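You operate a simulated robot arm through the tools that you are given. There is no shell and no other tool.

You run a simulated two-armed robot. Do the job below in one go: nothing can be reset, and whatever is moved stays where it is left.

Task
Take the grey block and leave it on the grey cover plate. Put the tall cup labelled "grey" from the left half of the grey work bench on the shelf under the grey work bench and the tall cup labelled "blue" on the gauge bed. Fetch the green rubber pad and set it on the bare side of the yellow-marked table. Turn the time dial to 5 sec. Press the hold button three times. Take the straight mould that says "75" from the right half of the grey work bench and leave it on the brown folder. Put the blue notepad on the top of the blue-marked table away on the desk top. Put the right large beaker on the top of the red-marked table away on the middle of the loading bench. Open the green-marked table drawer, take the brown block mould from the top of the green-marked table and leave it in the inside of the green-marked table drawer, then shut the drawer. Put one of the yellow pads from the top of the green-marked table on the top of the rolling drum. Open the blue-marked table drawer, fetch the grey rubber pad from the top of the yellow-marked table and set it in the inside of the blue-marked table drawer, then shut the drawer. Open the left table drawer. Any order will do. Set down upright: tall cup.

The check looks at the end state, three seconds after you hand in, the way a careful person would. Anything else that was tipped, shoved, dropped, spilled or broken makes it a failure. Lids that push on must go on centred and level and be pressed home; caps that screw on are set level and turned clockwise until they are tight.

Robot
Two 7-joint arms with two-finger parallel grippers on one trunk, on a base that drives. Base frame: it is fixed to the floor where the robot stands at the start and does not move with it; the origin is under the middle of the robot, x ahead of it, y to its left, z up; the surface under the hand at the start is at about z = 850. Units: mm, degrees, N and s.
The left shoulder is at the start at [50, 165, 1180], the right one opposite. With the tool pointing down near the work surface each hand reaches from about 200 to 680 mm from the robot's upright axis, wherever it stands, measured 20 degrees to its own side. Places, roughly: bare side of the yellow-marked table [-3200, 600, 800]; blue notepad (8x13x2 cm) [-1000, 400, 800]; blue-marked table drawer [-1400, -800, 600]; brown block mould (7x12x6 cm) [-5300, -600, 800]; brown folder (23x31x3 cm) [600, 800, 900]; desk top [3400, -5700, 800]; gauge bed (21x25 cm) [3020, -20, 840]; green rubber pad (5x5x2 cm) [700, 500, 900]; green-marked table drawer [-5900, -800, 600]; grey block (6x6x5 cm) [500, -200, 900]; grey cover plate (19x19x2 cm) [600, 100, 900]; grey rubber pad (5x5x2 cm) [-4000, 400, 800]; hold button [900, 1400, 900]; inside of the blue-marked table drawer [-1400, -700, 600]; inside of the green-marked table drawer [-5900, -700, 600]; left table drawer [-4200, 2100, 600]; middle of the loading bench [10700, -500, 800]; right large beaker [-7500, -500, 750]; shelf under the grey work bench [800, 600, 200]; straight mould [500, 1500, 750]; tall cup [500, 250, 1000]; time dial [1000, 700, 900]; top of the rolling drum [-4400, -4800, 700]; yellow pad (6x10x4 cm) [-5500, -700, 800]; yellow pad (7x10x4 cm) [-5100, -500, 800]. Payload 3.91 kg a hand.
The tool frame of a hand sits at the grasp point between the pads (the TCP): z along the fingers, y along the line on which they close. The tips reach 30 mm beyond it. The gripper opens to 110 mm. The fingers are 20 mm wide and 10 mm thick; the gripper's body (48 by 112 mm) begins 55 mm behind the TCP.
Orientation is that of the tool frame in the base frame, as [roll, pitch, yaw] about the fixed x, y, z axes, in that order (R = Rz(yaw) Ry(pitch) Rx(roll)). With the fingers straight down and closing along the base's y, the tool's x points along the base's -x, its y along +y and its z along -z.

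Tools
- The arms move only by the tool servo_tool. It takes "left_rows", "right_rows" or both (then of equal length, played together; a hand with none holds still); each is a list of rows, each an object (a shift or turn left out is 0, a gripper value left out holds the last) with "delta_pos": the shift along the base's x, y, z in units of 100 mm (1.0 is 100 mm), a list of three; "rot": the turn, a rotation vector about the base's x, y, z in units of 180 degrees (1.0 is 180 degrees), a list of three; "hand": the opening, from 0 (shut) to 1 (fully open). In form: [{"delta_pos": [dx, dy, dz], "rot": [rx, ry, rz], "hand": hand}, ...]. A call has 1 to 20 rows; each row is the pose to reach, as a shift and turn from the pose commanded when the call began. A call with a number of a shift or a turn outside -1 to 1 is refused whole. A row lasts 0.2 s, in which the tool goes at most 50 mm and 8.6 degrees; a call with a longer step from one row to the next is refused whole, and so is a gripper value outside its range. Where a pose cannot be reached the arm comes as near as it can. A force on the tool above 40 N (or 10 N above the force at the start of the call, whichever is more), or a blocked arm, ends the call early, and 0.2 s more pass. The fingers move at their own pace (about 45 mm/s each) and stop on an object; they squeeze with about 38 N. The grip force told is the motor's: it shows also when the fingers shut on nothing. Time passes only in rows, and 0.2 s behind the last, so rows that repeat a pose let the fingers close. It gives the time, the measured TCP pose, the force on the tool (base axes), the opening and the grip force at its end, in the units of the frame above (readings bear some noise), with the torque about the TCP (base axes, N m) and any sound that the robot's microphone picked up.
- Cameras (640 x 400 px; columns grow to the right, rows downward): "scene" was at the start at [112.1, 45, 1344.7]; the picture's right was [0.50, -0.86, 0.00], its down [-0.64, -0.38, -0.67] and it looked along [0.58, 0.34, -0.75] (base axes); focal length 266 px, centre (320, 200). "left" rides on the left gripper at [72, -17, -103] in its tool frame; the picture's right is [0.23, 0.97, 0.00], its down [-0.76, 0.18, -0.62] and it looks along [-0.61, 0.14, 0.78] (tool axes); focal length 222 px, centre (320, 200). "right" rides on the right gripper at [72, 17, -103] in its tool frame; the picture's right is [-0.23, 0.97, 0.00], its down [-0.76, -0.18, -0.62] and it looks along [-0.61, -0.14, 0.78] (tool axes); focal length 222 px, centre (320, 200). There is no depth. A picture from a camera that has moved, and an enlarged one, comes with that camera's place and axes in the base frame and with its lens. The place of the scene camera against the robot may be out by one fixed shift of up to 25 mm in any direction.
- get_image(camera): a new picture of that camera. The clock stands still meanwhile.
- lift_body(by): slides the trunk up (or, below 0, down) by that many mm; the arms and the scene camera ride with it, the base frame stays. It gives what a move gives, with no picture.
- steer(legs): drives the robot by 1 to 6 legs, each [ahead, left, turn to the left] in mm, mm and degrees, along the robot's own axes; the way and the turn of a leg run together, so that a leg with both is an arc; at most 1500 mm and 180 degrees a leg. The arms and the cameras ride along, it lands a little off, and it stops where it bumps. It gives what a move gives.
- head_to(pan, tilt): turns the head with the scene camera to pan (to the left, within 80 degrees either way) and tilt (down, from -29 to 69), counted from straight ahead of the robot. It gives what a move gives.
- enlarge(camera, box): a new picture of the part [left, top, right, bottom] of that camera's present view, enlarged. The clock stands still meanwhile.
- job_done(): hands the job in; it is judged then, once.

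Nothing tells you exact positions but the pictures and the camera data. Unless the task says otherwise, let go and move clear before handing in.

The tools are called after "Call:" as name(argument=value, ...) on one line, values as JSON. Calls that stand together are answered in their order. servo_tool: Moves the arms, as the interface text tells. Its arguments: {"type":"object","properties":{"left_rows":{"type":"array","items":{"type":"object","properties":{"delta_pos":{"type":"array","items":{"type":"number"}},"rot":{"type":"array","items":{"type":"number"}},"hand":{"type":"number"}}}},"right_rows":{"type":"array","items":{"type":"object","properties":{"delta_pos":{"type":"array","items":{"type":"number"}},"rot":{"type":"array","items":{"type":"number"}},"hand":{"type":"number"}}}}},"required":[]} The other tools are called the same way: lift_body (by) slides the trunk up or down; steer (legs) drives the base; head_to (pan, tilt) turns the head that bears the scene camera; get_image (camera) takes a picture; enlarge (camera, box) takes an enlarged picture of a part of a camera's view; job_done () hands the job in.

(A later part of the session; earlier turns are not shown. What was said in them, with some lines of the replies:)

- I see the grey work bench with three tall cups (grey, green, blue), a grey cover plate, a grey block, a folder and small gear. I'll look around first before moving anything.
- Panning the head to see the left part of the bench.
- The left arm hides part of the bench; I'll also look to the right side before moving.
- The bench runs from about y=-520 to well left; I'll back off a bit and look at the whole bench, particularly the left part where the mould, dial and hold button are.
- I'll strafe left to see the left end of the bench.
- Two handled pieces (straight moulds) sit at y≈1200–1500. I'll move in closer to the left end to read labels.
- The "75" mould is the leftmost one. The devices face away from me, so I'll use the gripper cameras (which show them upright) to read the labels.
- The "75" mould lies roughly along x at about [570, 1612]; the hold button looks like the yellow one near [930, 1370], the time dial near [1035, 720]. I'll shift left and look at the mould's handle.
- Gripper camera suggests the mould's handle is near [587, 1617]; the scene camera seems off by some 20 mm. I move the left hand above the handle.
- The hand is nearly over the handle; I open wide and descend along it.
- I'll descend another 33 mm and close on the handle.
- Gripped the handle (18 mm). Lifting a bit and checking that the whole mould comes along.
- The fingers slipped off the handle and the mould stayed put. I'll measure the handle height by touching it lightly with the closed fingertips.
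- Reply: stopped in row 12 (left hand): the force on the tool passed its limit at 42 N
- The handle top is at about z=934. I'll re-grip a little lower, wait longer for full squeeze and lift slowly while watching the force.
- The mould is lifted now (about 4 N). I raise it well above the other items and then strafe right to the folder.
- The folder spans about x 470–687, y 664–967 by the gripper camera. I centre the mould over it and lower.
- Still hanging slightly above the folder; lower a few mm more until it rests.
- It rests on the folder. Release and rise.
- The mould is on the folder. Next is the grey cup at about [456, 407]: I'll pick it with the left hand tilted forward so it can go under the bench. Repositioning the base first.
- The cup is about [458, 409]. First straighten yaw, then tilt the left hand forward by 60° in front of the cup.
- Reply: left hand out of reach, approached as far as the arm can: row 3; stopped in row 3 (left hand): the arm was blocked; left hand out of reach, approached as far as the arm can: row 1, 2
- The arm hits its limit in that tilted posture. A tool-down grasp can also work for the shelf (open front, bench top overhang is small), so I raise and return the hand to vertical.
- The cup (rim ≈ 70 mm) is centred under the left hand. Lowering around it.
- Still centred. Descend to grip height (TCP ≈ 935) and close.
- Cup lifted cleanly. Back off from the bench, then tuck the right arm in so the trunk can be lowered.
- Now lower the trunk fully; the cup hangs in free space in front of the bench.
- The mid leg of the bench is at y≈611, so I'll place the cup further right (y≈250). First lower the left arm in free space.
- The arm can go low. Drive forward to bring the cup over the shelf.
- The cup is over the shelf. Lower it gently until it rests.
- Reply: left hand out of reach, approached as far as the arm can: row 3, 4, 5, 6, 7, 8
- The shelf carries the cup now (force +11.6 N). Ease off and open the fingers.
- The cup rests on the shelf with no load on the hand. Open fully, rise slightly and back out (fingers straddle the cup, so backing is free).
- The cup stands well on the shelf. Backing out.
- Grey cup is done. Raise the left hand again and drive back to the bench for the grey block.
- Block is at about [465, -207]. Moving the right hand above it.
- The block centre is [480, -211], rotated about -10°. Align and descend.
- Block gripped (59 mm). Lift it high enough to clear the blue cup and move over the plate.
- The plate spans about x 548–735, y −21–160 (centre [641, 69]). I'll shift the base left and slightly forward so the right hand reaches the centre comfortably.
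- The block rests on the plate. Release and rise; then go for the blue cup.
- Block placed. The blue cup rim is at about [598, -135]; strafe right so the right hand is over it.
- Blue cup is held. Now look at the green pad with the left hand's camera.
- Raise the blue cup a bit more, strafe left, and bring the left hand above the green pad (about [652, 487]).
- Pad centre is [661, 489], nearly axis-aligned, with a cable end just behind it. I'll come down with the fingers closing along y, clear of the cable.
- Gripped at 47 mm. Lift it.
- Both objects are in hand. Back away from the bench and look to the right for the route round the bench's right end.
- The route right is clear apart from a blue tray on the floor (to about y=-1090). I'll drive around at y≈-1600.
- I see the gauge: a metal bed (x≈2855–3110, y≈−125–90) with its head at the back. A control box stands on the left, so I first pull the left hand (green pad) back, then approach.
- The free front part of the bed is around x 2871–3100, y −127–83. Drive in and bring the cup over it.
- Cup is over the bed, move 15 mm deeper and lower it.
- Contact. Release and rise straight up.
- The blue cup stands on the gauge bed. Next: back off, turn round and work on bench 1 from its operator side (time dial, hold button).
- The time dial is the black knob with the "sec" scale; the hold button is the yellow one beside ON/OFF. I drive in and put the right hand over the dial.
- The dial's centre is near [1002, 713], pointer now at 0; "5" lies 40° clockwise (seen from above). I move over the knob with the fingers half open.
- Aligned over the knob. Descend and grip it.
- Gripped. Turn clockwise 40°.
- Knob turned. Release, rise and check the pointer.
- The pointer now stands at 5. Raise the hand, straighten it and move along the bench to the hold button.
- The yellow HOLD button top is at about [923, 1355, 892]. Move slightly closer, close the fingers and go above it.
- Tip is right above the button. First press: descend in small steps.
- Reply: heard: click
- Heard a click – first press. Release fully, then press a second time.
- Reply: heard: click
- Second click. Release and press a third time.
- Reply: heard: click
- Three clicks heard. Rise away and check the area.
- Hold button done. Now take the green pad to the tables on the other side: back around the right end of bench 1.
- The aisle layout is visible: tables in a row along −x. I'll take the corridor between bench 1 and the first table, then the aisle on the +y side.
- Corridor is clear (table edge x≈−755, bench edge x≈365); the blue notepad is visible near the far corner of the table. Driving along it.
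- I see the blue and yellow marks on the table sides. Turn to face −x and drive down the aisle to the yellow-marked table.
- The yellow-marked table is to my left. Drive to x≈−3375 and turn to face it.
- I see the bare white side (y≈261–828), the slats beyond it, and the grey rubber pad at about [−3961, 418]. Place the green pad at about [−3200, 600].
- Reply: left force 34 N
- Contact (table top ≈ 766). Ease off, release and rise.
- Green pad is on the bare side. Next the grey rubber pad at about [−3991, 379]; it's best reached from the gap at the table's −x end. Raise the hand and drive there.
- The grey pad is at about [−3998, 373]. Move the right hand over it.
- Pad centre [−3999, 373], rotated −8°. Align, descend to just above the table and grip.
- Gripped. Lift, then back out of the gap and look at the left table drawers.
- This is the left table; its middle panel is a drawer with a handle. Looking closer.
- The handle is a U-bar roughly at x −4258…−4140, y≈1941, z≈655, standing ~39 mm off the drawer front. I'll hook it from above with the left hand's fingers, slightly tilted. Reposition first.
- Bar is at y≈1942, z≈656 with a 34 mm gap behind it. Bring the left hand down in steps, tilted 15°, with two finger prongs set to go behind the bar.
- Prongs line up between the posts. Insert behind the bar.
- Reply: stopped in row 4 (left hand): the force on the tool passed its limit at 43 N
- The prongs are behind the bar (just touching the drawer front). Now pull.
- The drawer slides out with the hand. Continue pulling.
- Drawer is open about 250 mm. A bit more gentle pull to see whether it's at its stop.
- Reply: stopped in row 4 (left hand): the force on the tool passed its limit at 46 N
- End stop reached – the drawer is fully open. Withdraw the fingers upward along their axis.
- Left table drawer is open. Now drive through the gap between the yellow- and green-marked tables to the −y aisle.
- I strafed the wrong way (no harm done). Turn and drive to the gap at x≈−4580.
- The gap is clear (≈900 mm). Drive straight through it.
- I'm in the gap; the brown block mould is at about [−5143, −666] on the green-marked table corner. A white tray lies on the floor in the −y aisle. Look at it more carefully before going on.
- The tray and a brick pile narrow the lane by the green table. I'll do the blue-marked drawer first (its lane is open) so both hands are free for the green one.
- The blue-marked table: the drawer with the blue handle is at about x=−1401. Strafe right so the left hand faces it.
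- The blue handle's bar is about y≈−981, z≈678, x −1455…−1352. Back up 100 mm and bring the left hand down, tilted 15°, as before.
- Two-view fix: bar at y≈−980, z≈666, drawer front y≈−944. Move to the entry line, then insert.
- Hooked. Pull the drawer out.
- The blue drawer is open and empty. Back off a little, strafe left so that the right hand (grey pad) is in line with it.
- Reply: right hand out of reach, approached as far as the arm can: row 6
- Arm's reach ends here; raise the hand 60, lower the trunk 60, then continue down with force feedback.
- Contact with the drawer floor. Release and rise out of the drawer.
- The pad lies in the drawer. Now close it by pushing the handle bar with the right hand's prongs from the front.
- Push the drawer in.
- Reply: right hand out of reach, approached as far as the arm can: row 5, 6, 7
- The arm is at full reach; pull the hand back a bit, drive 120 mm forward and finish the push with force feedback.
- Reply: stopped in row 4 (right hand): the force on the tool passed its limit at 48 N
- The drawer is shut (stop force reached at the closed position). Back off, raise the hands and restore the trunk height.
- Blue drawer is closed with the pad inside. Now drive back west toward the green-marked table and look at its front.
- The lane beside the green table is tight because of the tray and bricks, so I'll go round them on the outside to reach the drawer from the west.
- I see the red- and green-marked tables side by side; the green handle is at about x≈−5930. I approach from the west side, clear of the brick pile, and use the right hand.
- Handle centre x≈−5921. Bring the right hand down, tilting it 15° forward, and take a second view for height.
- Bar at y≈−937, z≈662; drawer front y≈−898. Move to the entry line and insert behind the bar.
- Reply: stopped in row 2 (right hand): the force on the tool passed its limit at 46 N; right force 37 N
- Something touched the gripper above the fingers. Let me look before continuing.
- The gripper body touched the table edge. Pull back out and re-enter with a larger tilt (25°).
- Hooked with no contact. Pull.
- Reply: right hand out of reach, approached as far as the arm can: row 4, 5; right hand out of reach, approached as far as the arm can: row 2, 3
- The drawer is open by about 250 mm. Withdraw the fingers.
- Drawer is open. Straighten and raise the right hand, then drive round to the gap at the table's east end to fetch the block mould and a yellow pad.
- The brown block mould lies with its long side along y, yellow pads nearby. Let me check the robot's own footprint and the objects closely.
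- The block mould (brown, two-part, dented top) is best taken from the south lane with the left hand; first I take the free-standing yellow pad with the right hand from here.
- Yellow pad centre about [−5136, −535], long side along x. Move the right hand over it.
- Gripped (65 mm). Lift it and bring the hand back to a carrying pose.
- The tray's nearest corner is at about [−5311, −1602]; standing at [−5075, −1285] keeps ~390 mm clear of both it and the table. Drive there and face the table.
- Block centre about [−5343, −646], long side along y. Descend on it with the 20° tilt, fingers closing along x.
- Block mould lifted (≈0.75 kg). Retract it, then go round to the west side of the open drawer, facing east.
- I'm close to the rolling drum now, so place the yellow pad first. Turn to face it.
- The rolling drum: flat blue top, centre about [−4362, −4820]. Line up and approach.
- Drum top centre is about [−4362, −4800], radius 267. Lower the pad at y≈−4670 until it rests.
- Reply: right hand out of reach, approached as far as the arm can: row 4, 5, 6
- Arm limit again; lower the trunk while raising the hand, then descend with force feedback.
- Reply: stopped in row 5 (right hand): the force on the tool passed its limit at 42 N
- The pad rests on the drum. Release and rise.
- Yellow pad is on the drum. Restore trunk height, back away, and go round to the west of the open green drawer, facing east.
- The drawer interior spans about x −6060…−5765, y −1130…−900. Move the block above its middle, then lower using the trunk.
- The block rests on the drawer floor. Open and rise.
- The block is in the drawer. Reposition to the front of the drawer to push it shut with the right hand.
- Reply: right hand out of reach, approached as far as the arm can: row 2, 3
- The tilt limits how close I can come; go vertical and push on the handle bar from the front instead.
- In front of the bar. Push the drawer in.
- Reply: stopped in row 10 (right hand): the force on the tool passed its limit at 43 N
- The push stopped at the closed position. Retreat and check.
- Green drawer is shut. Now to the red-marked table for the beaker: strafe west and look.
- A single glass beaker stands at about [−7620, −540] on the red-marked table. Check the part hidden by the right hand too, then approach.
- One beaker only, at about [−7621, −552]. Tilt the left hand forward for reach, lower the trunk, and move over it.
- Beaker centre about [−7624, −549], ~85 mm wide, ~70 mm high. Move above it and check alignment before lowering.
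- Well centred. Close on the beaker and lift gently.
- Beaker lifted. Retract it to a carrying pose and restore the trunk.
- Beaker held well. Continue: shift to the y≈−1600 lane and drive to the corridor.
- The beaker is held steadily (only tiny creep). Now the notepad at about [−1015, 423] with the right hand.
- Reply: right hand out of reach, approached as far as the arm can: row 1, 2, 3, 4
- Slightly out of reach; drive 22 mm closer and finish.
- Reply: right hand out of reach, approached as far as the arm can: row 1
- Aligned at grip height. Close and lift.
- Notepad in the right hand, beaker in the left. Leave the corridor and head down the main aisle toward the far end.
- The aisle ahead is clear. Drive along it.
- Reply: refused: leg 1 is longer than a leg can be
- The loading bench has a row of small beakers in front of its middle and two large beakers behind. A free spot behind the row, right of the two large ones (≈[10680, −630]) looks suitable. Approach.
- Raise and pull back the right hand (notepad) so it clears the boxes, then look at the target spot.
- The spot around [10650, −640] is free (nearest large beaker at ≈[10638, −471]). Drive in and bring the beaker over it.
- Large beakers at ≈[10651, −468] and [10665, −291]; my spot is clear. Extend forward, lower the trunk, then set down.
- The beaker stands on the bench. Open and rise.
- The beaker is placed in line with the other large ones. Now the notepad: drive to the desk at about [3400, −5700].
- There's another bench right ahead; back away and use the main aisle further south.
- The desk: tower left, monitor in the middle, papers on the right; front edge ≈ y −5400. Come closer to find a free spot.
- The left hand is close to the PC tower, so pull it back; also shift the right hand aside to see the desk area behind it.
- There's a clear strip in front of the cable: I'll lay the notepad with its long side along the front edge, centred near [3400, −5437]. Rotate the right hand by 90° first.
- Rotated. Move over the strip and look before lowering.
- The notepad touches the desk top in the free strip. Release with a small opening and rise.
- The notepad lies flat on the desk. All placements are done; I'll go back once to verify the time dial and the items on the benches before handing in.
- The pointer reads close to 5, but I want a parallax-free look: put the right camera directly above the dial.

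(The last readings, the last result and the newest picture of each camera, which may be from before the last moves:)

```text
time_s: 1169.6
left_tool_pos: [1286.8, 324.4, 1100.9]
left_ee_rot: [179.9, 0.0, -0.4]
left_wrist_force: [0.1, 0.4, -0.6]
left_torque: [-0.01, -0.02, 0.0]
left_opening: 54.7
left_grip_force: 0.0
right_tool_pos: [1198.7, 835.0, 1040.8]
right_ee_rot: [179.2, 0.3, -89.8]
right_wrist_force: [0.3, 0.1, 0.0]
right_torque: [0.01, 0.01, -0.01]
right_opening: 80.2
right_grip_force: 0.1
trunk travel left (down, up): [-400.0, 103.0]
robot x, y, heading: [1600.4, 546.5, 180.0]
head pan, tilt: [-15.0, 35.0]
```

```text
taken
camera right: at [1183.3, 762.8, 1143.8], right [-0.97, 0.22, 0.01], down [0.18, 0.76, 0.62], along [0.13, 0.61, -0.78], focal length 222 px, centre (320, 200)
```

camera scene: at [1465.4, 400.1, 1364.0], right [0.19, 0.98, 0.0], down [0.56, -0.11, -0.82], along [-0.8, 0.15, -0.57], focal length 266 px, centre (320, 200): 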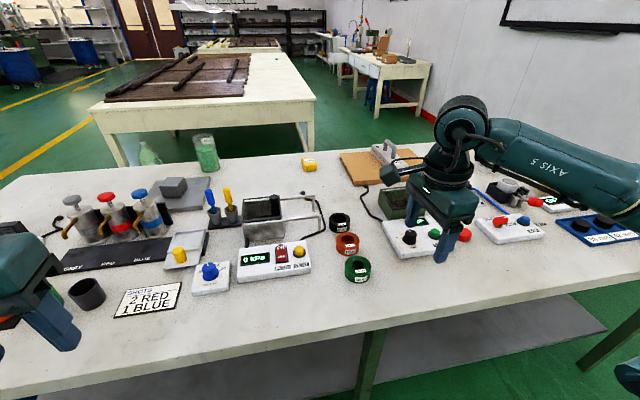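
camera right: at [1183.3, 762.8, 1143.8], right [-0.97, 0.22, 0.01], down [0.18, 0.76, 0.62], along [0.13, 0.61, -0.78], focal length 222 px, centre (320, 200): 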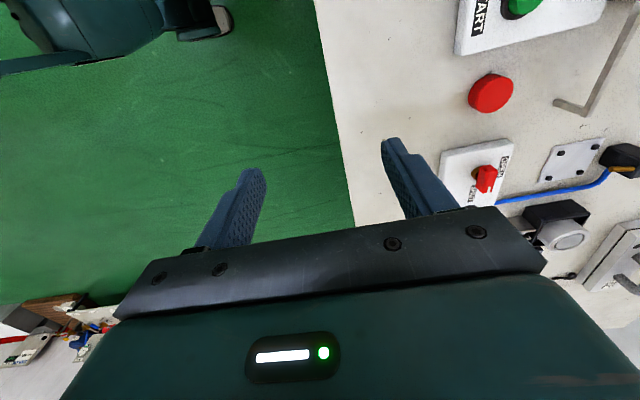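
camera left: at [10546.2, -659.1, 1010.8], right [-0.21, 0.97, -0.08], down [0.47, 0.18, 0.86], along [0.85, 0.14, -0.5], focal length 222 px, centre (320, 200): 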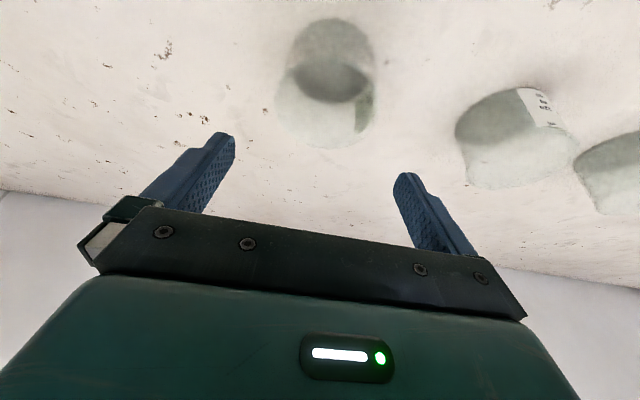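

Call:
servo_tool(right_rows=[{"delta_pos": [-0.3, -0.15, 0.1]}, {"delta_pos": [-0.6, -0.3, 0.2]}, {"delta_pos": [-0.9, -0.45, 0.2]}])

Call:
servo_tool(right_rows=[{"delta_pos": [-0.3, -0.15, 0]}, {"delta_pos": [-0.6, -0.3, 0]}, {"delta_pos": [-0.9, -0.55, 0]}])

Call:
get_image(camera="right")

Call:
enlarge(camera="right", box=[270, 0, 370, 90])

```text
time_s: 1170.4
left_tool_pos: [1285.4, 324.3, 1101.3]
left_ee_rot: [179.9, -0.1, -0.5]
left_wrist_force: [-0.3, -0.1, 1.1]
left_torque: [0.02, 0.02, -0.01]
left_opening: 54.9
left_grip_force: 0.0
right_tool_pos: [1106.6, 791.1, 1061.9]
right_ee_rot: [179.2, 0.3, -89.8]
right_wrist_force: [0.0, -0.3, -0.8]
right_torque: [0.03, 0.01, 0.02]
right_opening: 80.5
right_grip_force: 0.1
trunk travel left (down, up): [-400.0, 103.0]
robot x, y, heading: [1602.3, 541.5, 180.0]
head pan, tilt: [-15.0, 35.0]
```

```text
time_s: 1171.2
left_tool_pos: [1286.7, 322.9, 1101.2]
left_ee_rot: [180.0, -0.1, -0.4]
left_wrist_force: [-0.3, -0.8, -0.1]
left_torque: [0.06, 0.01, -0.03]
left_opening: 55.3
left_grip_force: 0.0
right_tool_pos: [1016.1, 734.2, 1061.5]
right_ee_rot: [179.1, 0.4, -89.8]
right_wrist_force: [0.4, -0.5, 0.4]
right_torque: [0.02, 0.0, 0.0]
right_opening: 80.2
right_grip_force: 0.0
trunk travel left (down, up): [-400.0, 103.0]
robot x, y, heading: [1602.4, 544.1, 180.1]
head pan, tilt: [-15.0, 35.0]
```

```text
taken
camera right: at [1002.4, 661.3, 1163.7], right [-0.97, 0.22, 0.01], down [0.18, 0.76, 0.63], along [0.13, 0.61, -0.78], focal length 222 px, centre (320, 200)
```

right: 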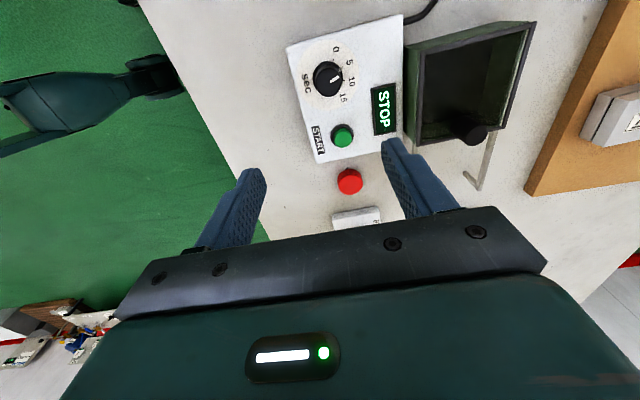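

```text
4.44 times, centred on (320, 45) of right
camera zoom: at [1002.4, 661.3, 1163.7], right [-0.97, 0.22, 0.01], down [0.18, 0.76, 0.63], along [0.13, 0.61, -0.78], focal length 987 px, centre (320, 889)
```

zoom: 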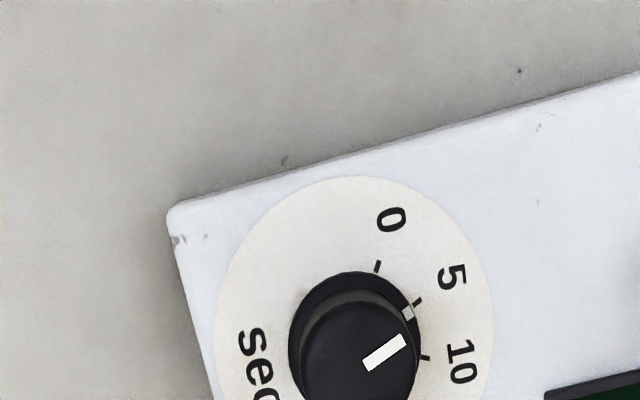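

Call:
enlarge(camera="right", box=[296, 40, 366, 110])

```text
5.71 times, centred on (331, 75) of right
camera zoom: at [1002.4, 661.3, 1163.7], right [-0.97, 0.22, 0.01], down [0.18, 0.76, 0.63], along [0.13, 0.61, -0.78], focal length 1269 px, centre (257, 914)
```

zoom: 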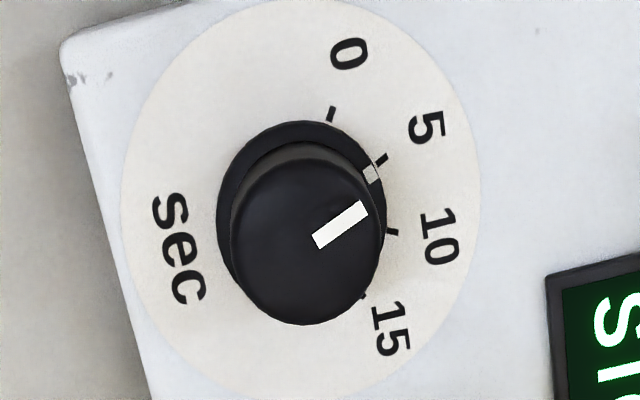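

The skirt index mark lines up with the "5" tick (within 1°). Now retract the hand, back off, and take a last look at the blue cup on the gauge bed behind me.

Call:
servo_tool(right_rows=[{"delta_pos": [0.2, 0, 0.2]}, {"delta_pos": [0.5, 0, 0.4]}, {"delta_pos": [0.9, 0, 0.5]}])

Call:
steer(legs=[[-350, 0, 0], [0, 0, 180]])

Call:
head_to(pan=-15, tilt=22)

Call:
get_image(camera="scene")

Call:
enlarge(camera="scene", box=[200, 80, 480, 240])

```text
time_s: 1172.0
left_tool_pos: [1287.9, 324.0, 1102.3]
left_ee_rot: [179.9, 0.0, -0.5]
left_wrist_force: [0.1, 0.3, -0.2]
left_torque: [-0.03, 0.03, 0.03]
left_opening: 54.9
left_grip_force: 0.0
right_tool_pos: [1107.5, 736.5, 1112.4]
right_ee_rot: [179.2, 0.3, -89.9]
right_wrist_force: [-0.2, -0.6, 0.3]
right_torque: [-0.01, 0.01, 0.02]
right_opening: 80.1
right_grip_force: 0.1
trunk travel left (down, up): [-400.0, 103.0]
robot x, y, heading: [1597.9, 542.3, 180.0]
head pan, tilt: [-15.0, 35.0]
```

```text
time_s: 1181.6
left_tool_pos: [2271.3, 753.8, 1101.5]
left_ee_rot: [179.9, -0.2, 178.6]
left_wrist_force: [0.2, -0.2, 0.0]
left_torque: [0.03, -0.03, 0.0]
left_opening: 54.6
left_grip_force: 0.0
right_tool_pos: [2442.4, 338.2, 1110.4]
right_ee_rot: [179.2, 0.4, 89.2]
right_wrist_force: [0.6, 0.7, 0.7]
right_torque: [0.01, 0.03, 0.01]
right_opening: 80.5
right_grip_force: 0.1
trunk travel left (down, up): [-400.0, 103.0]
robot x, y, heading: [1950.8, 538.3, -1.1]
head pan, tilt: [-15.0, 35.0]
```

```text
time_s: 1182.4
left_tool_pos: [2270.2, 754.5, 1100.9]
left_ee_rot: [179.9, 0.0, 178.6]
left_wrist_force: [0.8, -0.5, -0.1]
left_torque: [0.03, -0.01, -0.02]
left_opening: 55.2
left_grip_force: 0.2
right_tool_pos: [2442.6, 338.2, 1109.4]
right_ee_rot: [179.2, 0.3, 89.2]
right_wrist_force: [-0.3, 0.3, 0.5]
right_torque: [0.01, 0.04, -0.01]
right_opening: 80.3
right_grip_force: 0.0
trunk travel left (down, up): [-400.0, 103.0]
robot x, y, heading: [1952.3, 537.2, -0.9]
head pan, tilt: [-15.0, 22.0]
```

```text
taken
camera scene: at [2085.7, 520.0, 1384.6], right [-0.28, -0.96, 0.0], down [-0.36, 0.1, -0.93], along [0.89, -0.26, -0.38], focal length 266 px, centre (320, 200)
```

scene: 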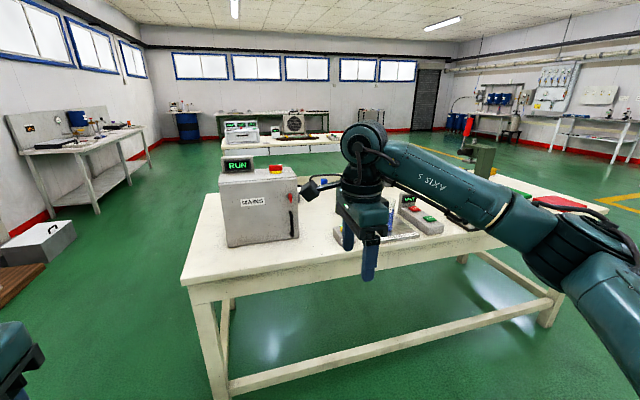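

```text
2.29 times, centred on (340, 160) of scene
camera zoom: at [2085.7, 520.0, 1384.6], right [-0.28, -0.96, 0.0], down [-0.36, 0.1, -0.93], along [0.89, -0.26, -0.38], focal length 608 px, centre (274, 291)
```

zoom: 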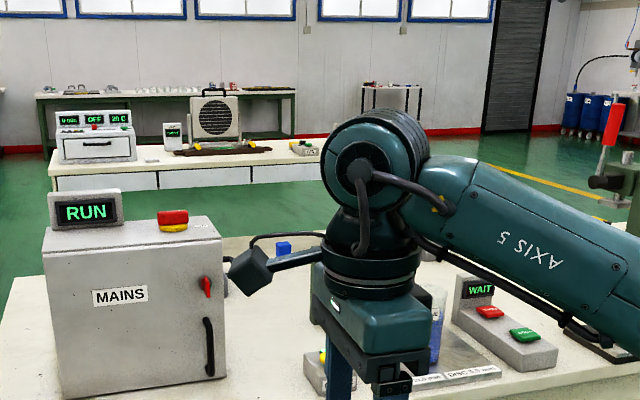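

Call:
steer(legs=[[0, -350, 0.9]])

Call:
head_to(pan=0, tilt=25)

Call:
get_image(camera="scene")

```text
time_s: 1186.0
left_tool_pos: [2263.6, 415.4, 1101.7]
left_ee_rot: [179.9, 0.0, 179.7]
left_wrist_force: [0.9, 0.5, -0.5]
left_torque: [0.03, 0.0, -0.01]
left_opening: 55.3
left_grip_force: 0.2
right_tool_pos: [2443.3, 3.2, 1110.5]
right_ee_rot: [179.2, 0.3, 90.2]
right_wrist_force: [0.4, 0.2, 0.5]
right_torque: [-0.05, 0.0, -0.03]
right_opening: 80.2
right_grip_force: 0.0
trunk travel left (down, up): [-400.0, 103.0]
robot x, y, heading: [1948.7, 194.6, 0.1]
head pan, tilt: [-15.0, 22.0]
```

```text
time_s: 1186.8
left_tool_pos: [2262.2, 413.7, 1101.0]
left_ee_rot: [-180.0, -0.1, 179.7]
left_wrist_force: [-0.3, 0.1, -0.1]
left_torque: [0.0, -0.02, -0.01]
left_opening: 55.1
left_grip_force: 0.0
right_tool_pos: [2443.3, 2.3, 1111.3]
right_ee_rot: [179.3, 0.3, 90.3]
right_wrist_force: [0.4, 1.2, -0.3]
right_torque: [-0.01, 0.01, 0.04]
right_opening: 80.3
right_grip_force: 0.0
trunk travel left (down, up): [-400.0, 103.0]
robot x, y, heading: [1951.4, 199.1, 0.4]
head pan, tilt: [0.0, 25.0]
```

```text
taken
camera scene: at [2086.0, 201.0, 1379.8], right [0.0, -1.0, 0.0], down [-0.42, 0.0, -0.91], along [0.91, 0.0, -0.42], focal length 266 px, centre (320, 200)
```

scene: 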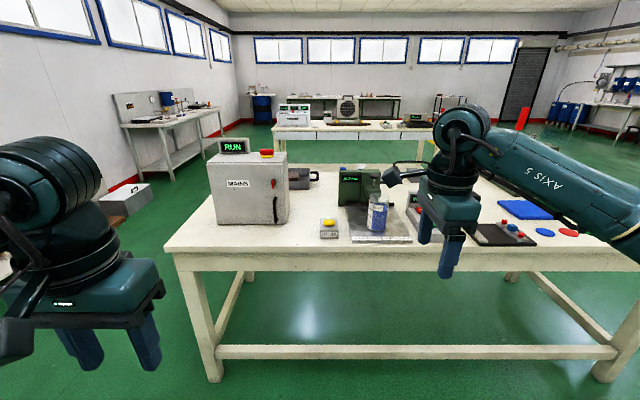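

The blue cup stands upright on the gauge bed. Every listed item is in place and both hands are empty and clear, so I'm handing in.

Call:
job_done()

```text
The job is handed in.
```

I carried out every item on the list and handed the job in. The check's result hasn't come back, so I don't know whether it passed.

| Item | End state |
|---|---|
| Grey block | On the grey cover plate |
| Tall cup "grey" | Upright on the shelf under the grey work bench |
| Tall cup "blue" | Upright on the gauge bed; I looked again just before handing in |
| Green rubber pad | On the bare side of the yellow-marked table |
| Time dial | Pointer within about 1° of the 5 sec tick, checked from directly above |
| Hold button | Pressed three times, with a click heard each time |
| Straight mould "75" | On the brown folder |
| Blue notepad | Flat on the desk top, near the front edge |
| Large beaker from the red-marked table | On the loading bench near its middle, behind the row of small beakers |
| Green-marked table drawer | Brown block mould inside, drawer shut |
| Yellow pad | On the top of the rolling drum |
| Blue-marked table drawer | Grey rubber pad inside, drawer shut |
| Left table drawer | Pulled open to its stop |

- **Which half of the bench:** The devices face the far side of the grey work bench, so I took left and right from that side. That matched the rough positions in the task, and I saw only one grey cup and one "75" mould.
- **Which beaker:** I saw only one beaker on the red-marked table and took it as the "right large beaker".
- **Table contact:** While opening the green-marked drawer, the right gripper pressed against the table at about 46 N. I saw nothing on the table shift, and I tried again at a different angle without touching it.
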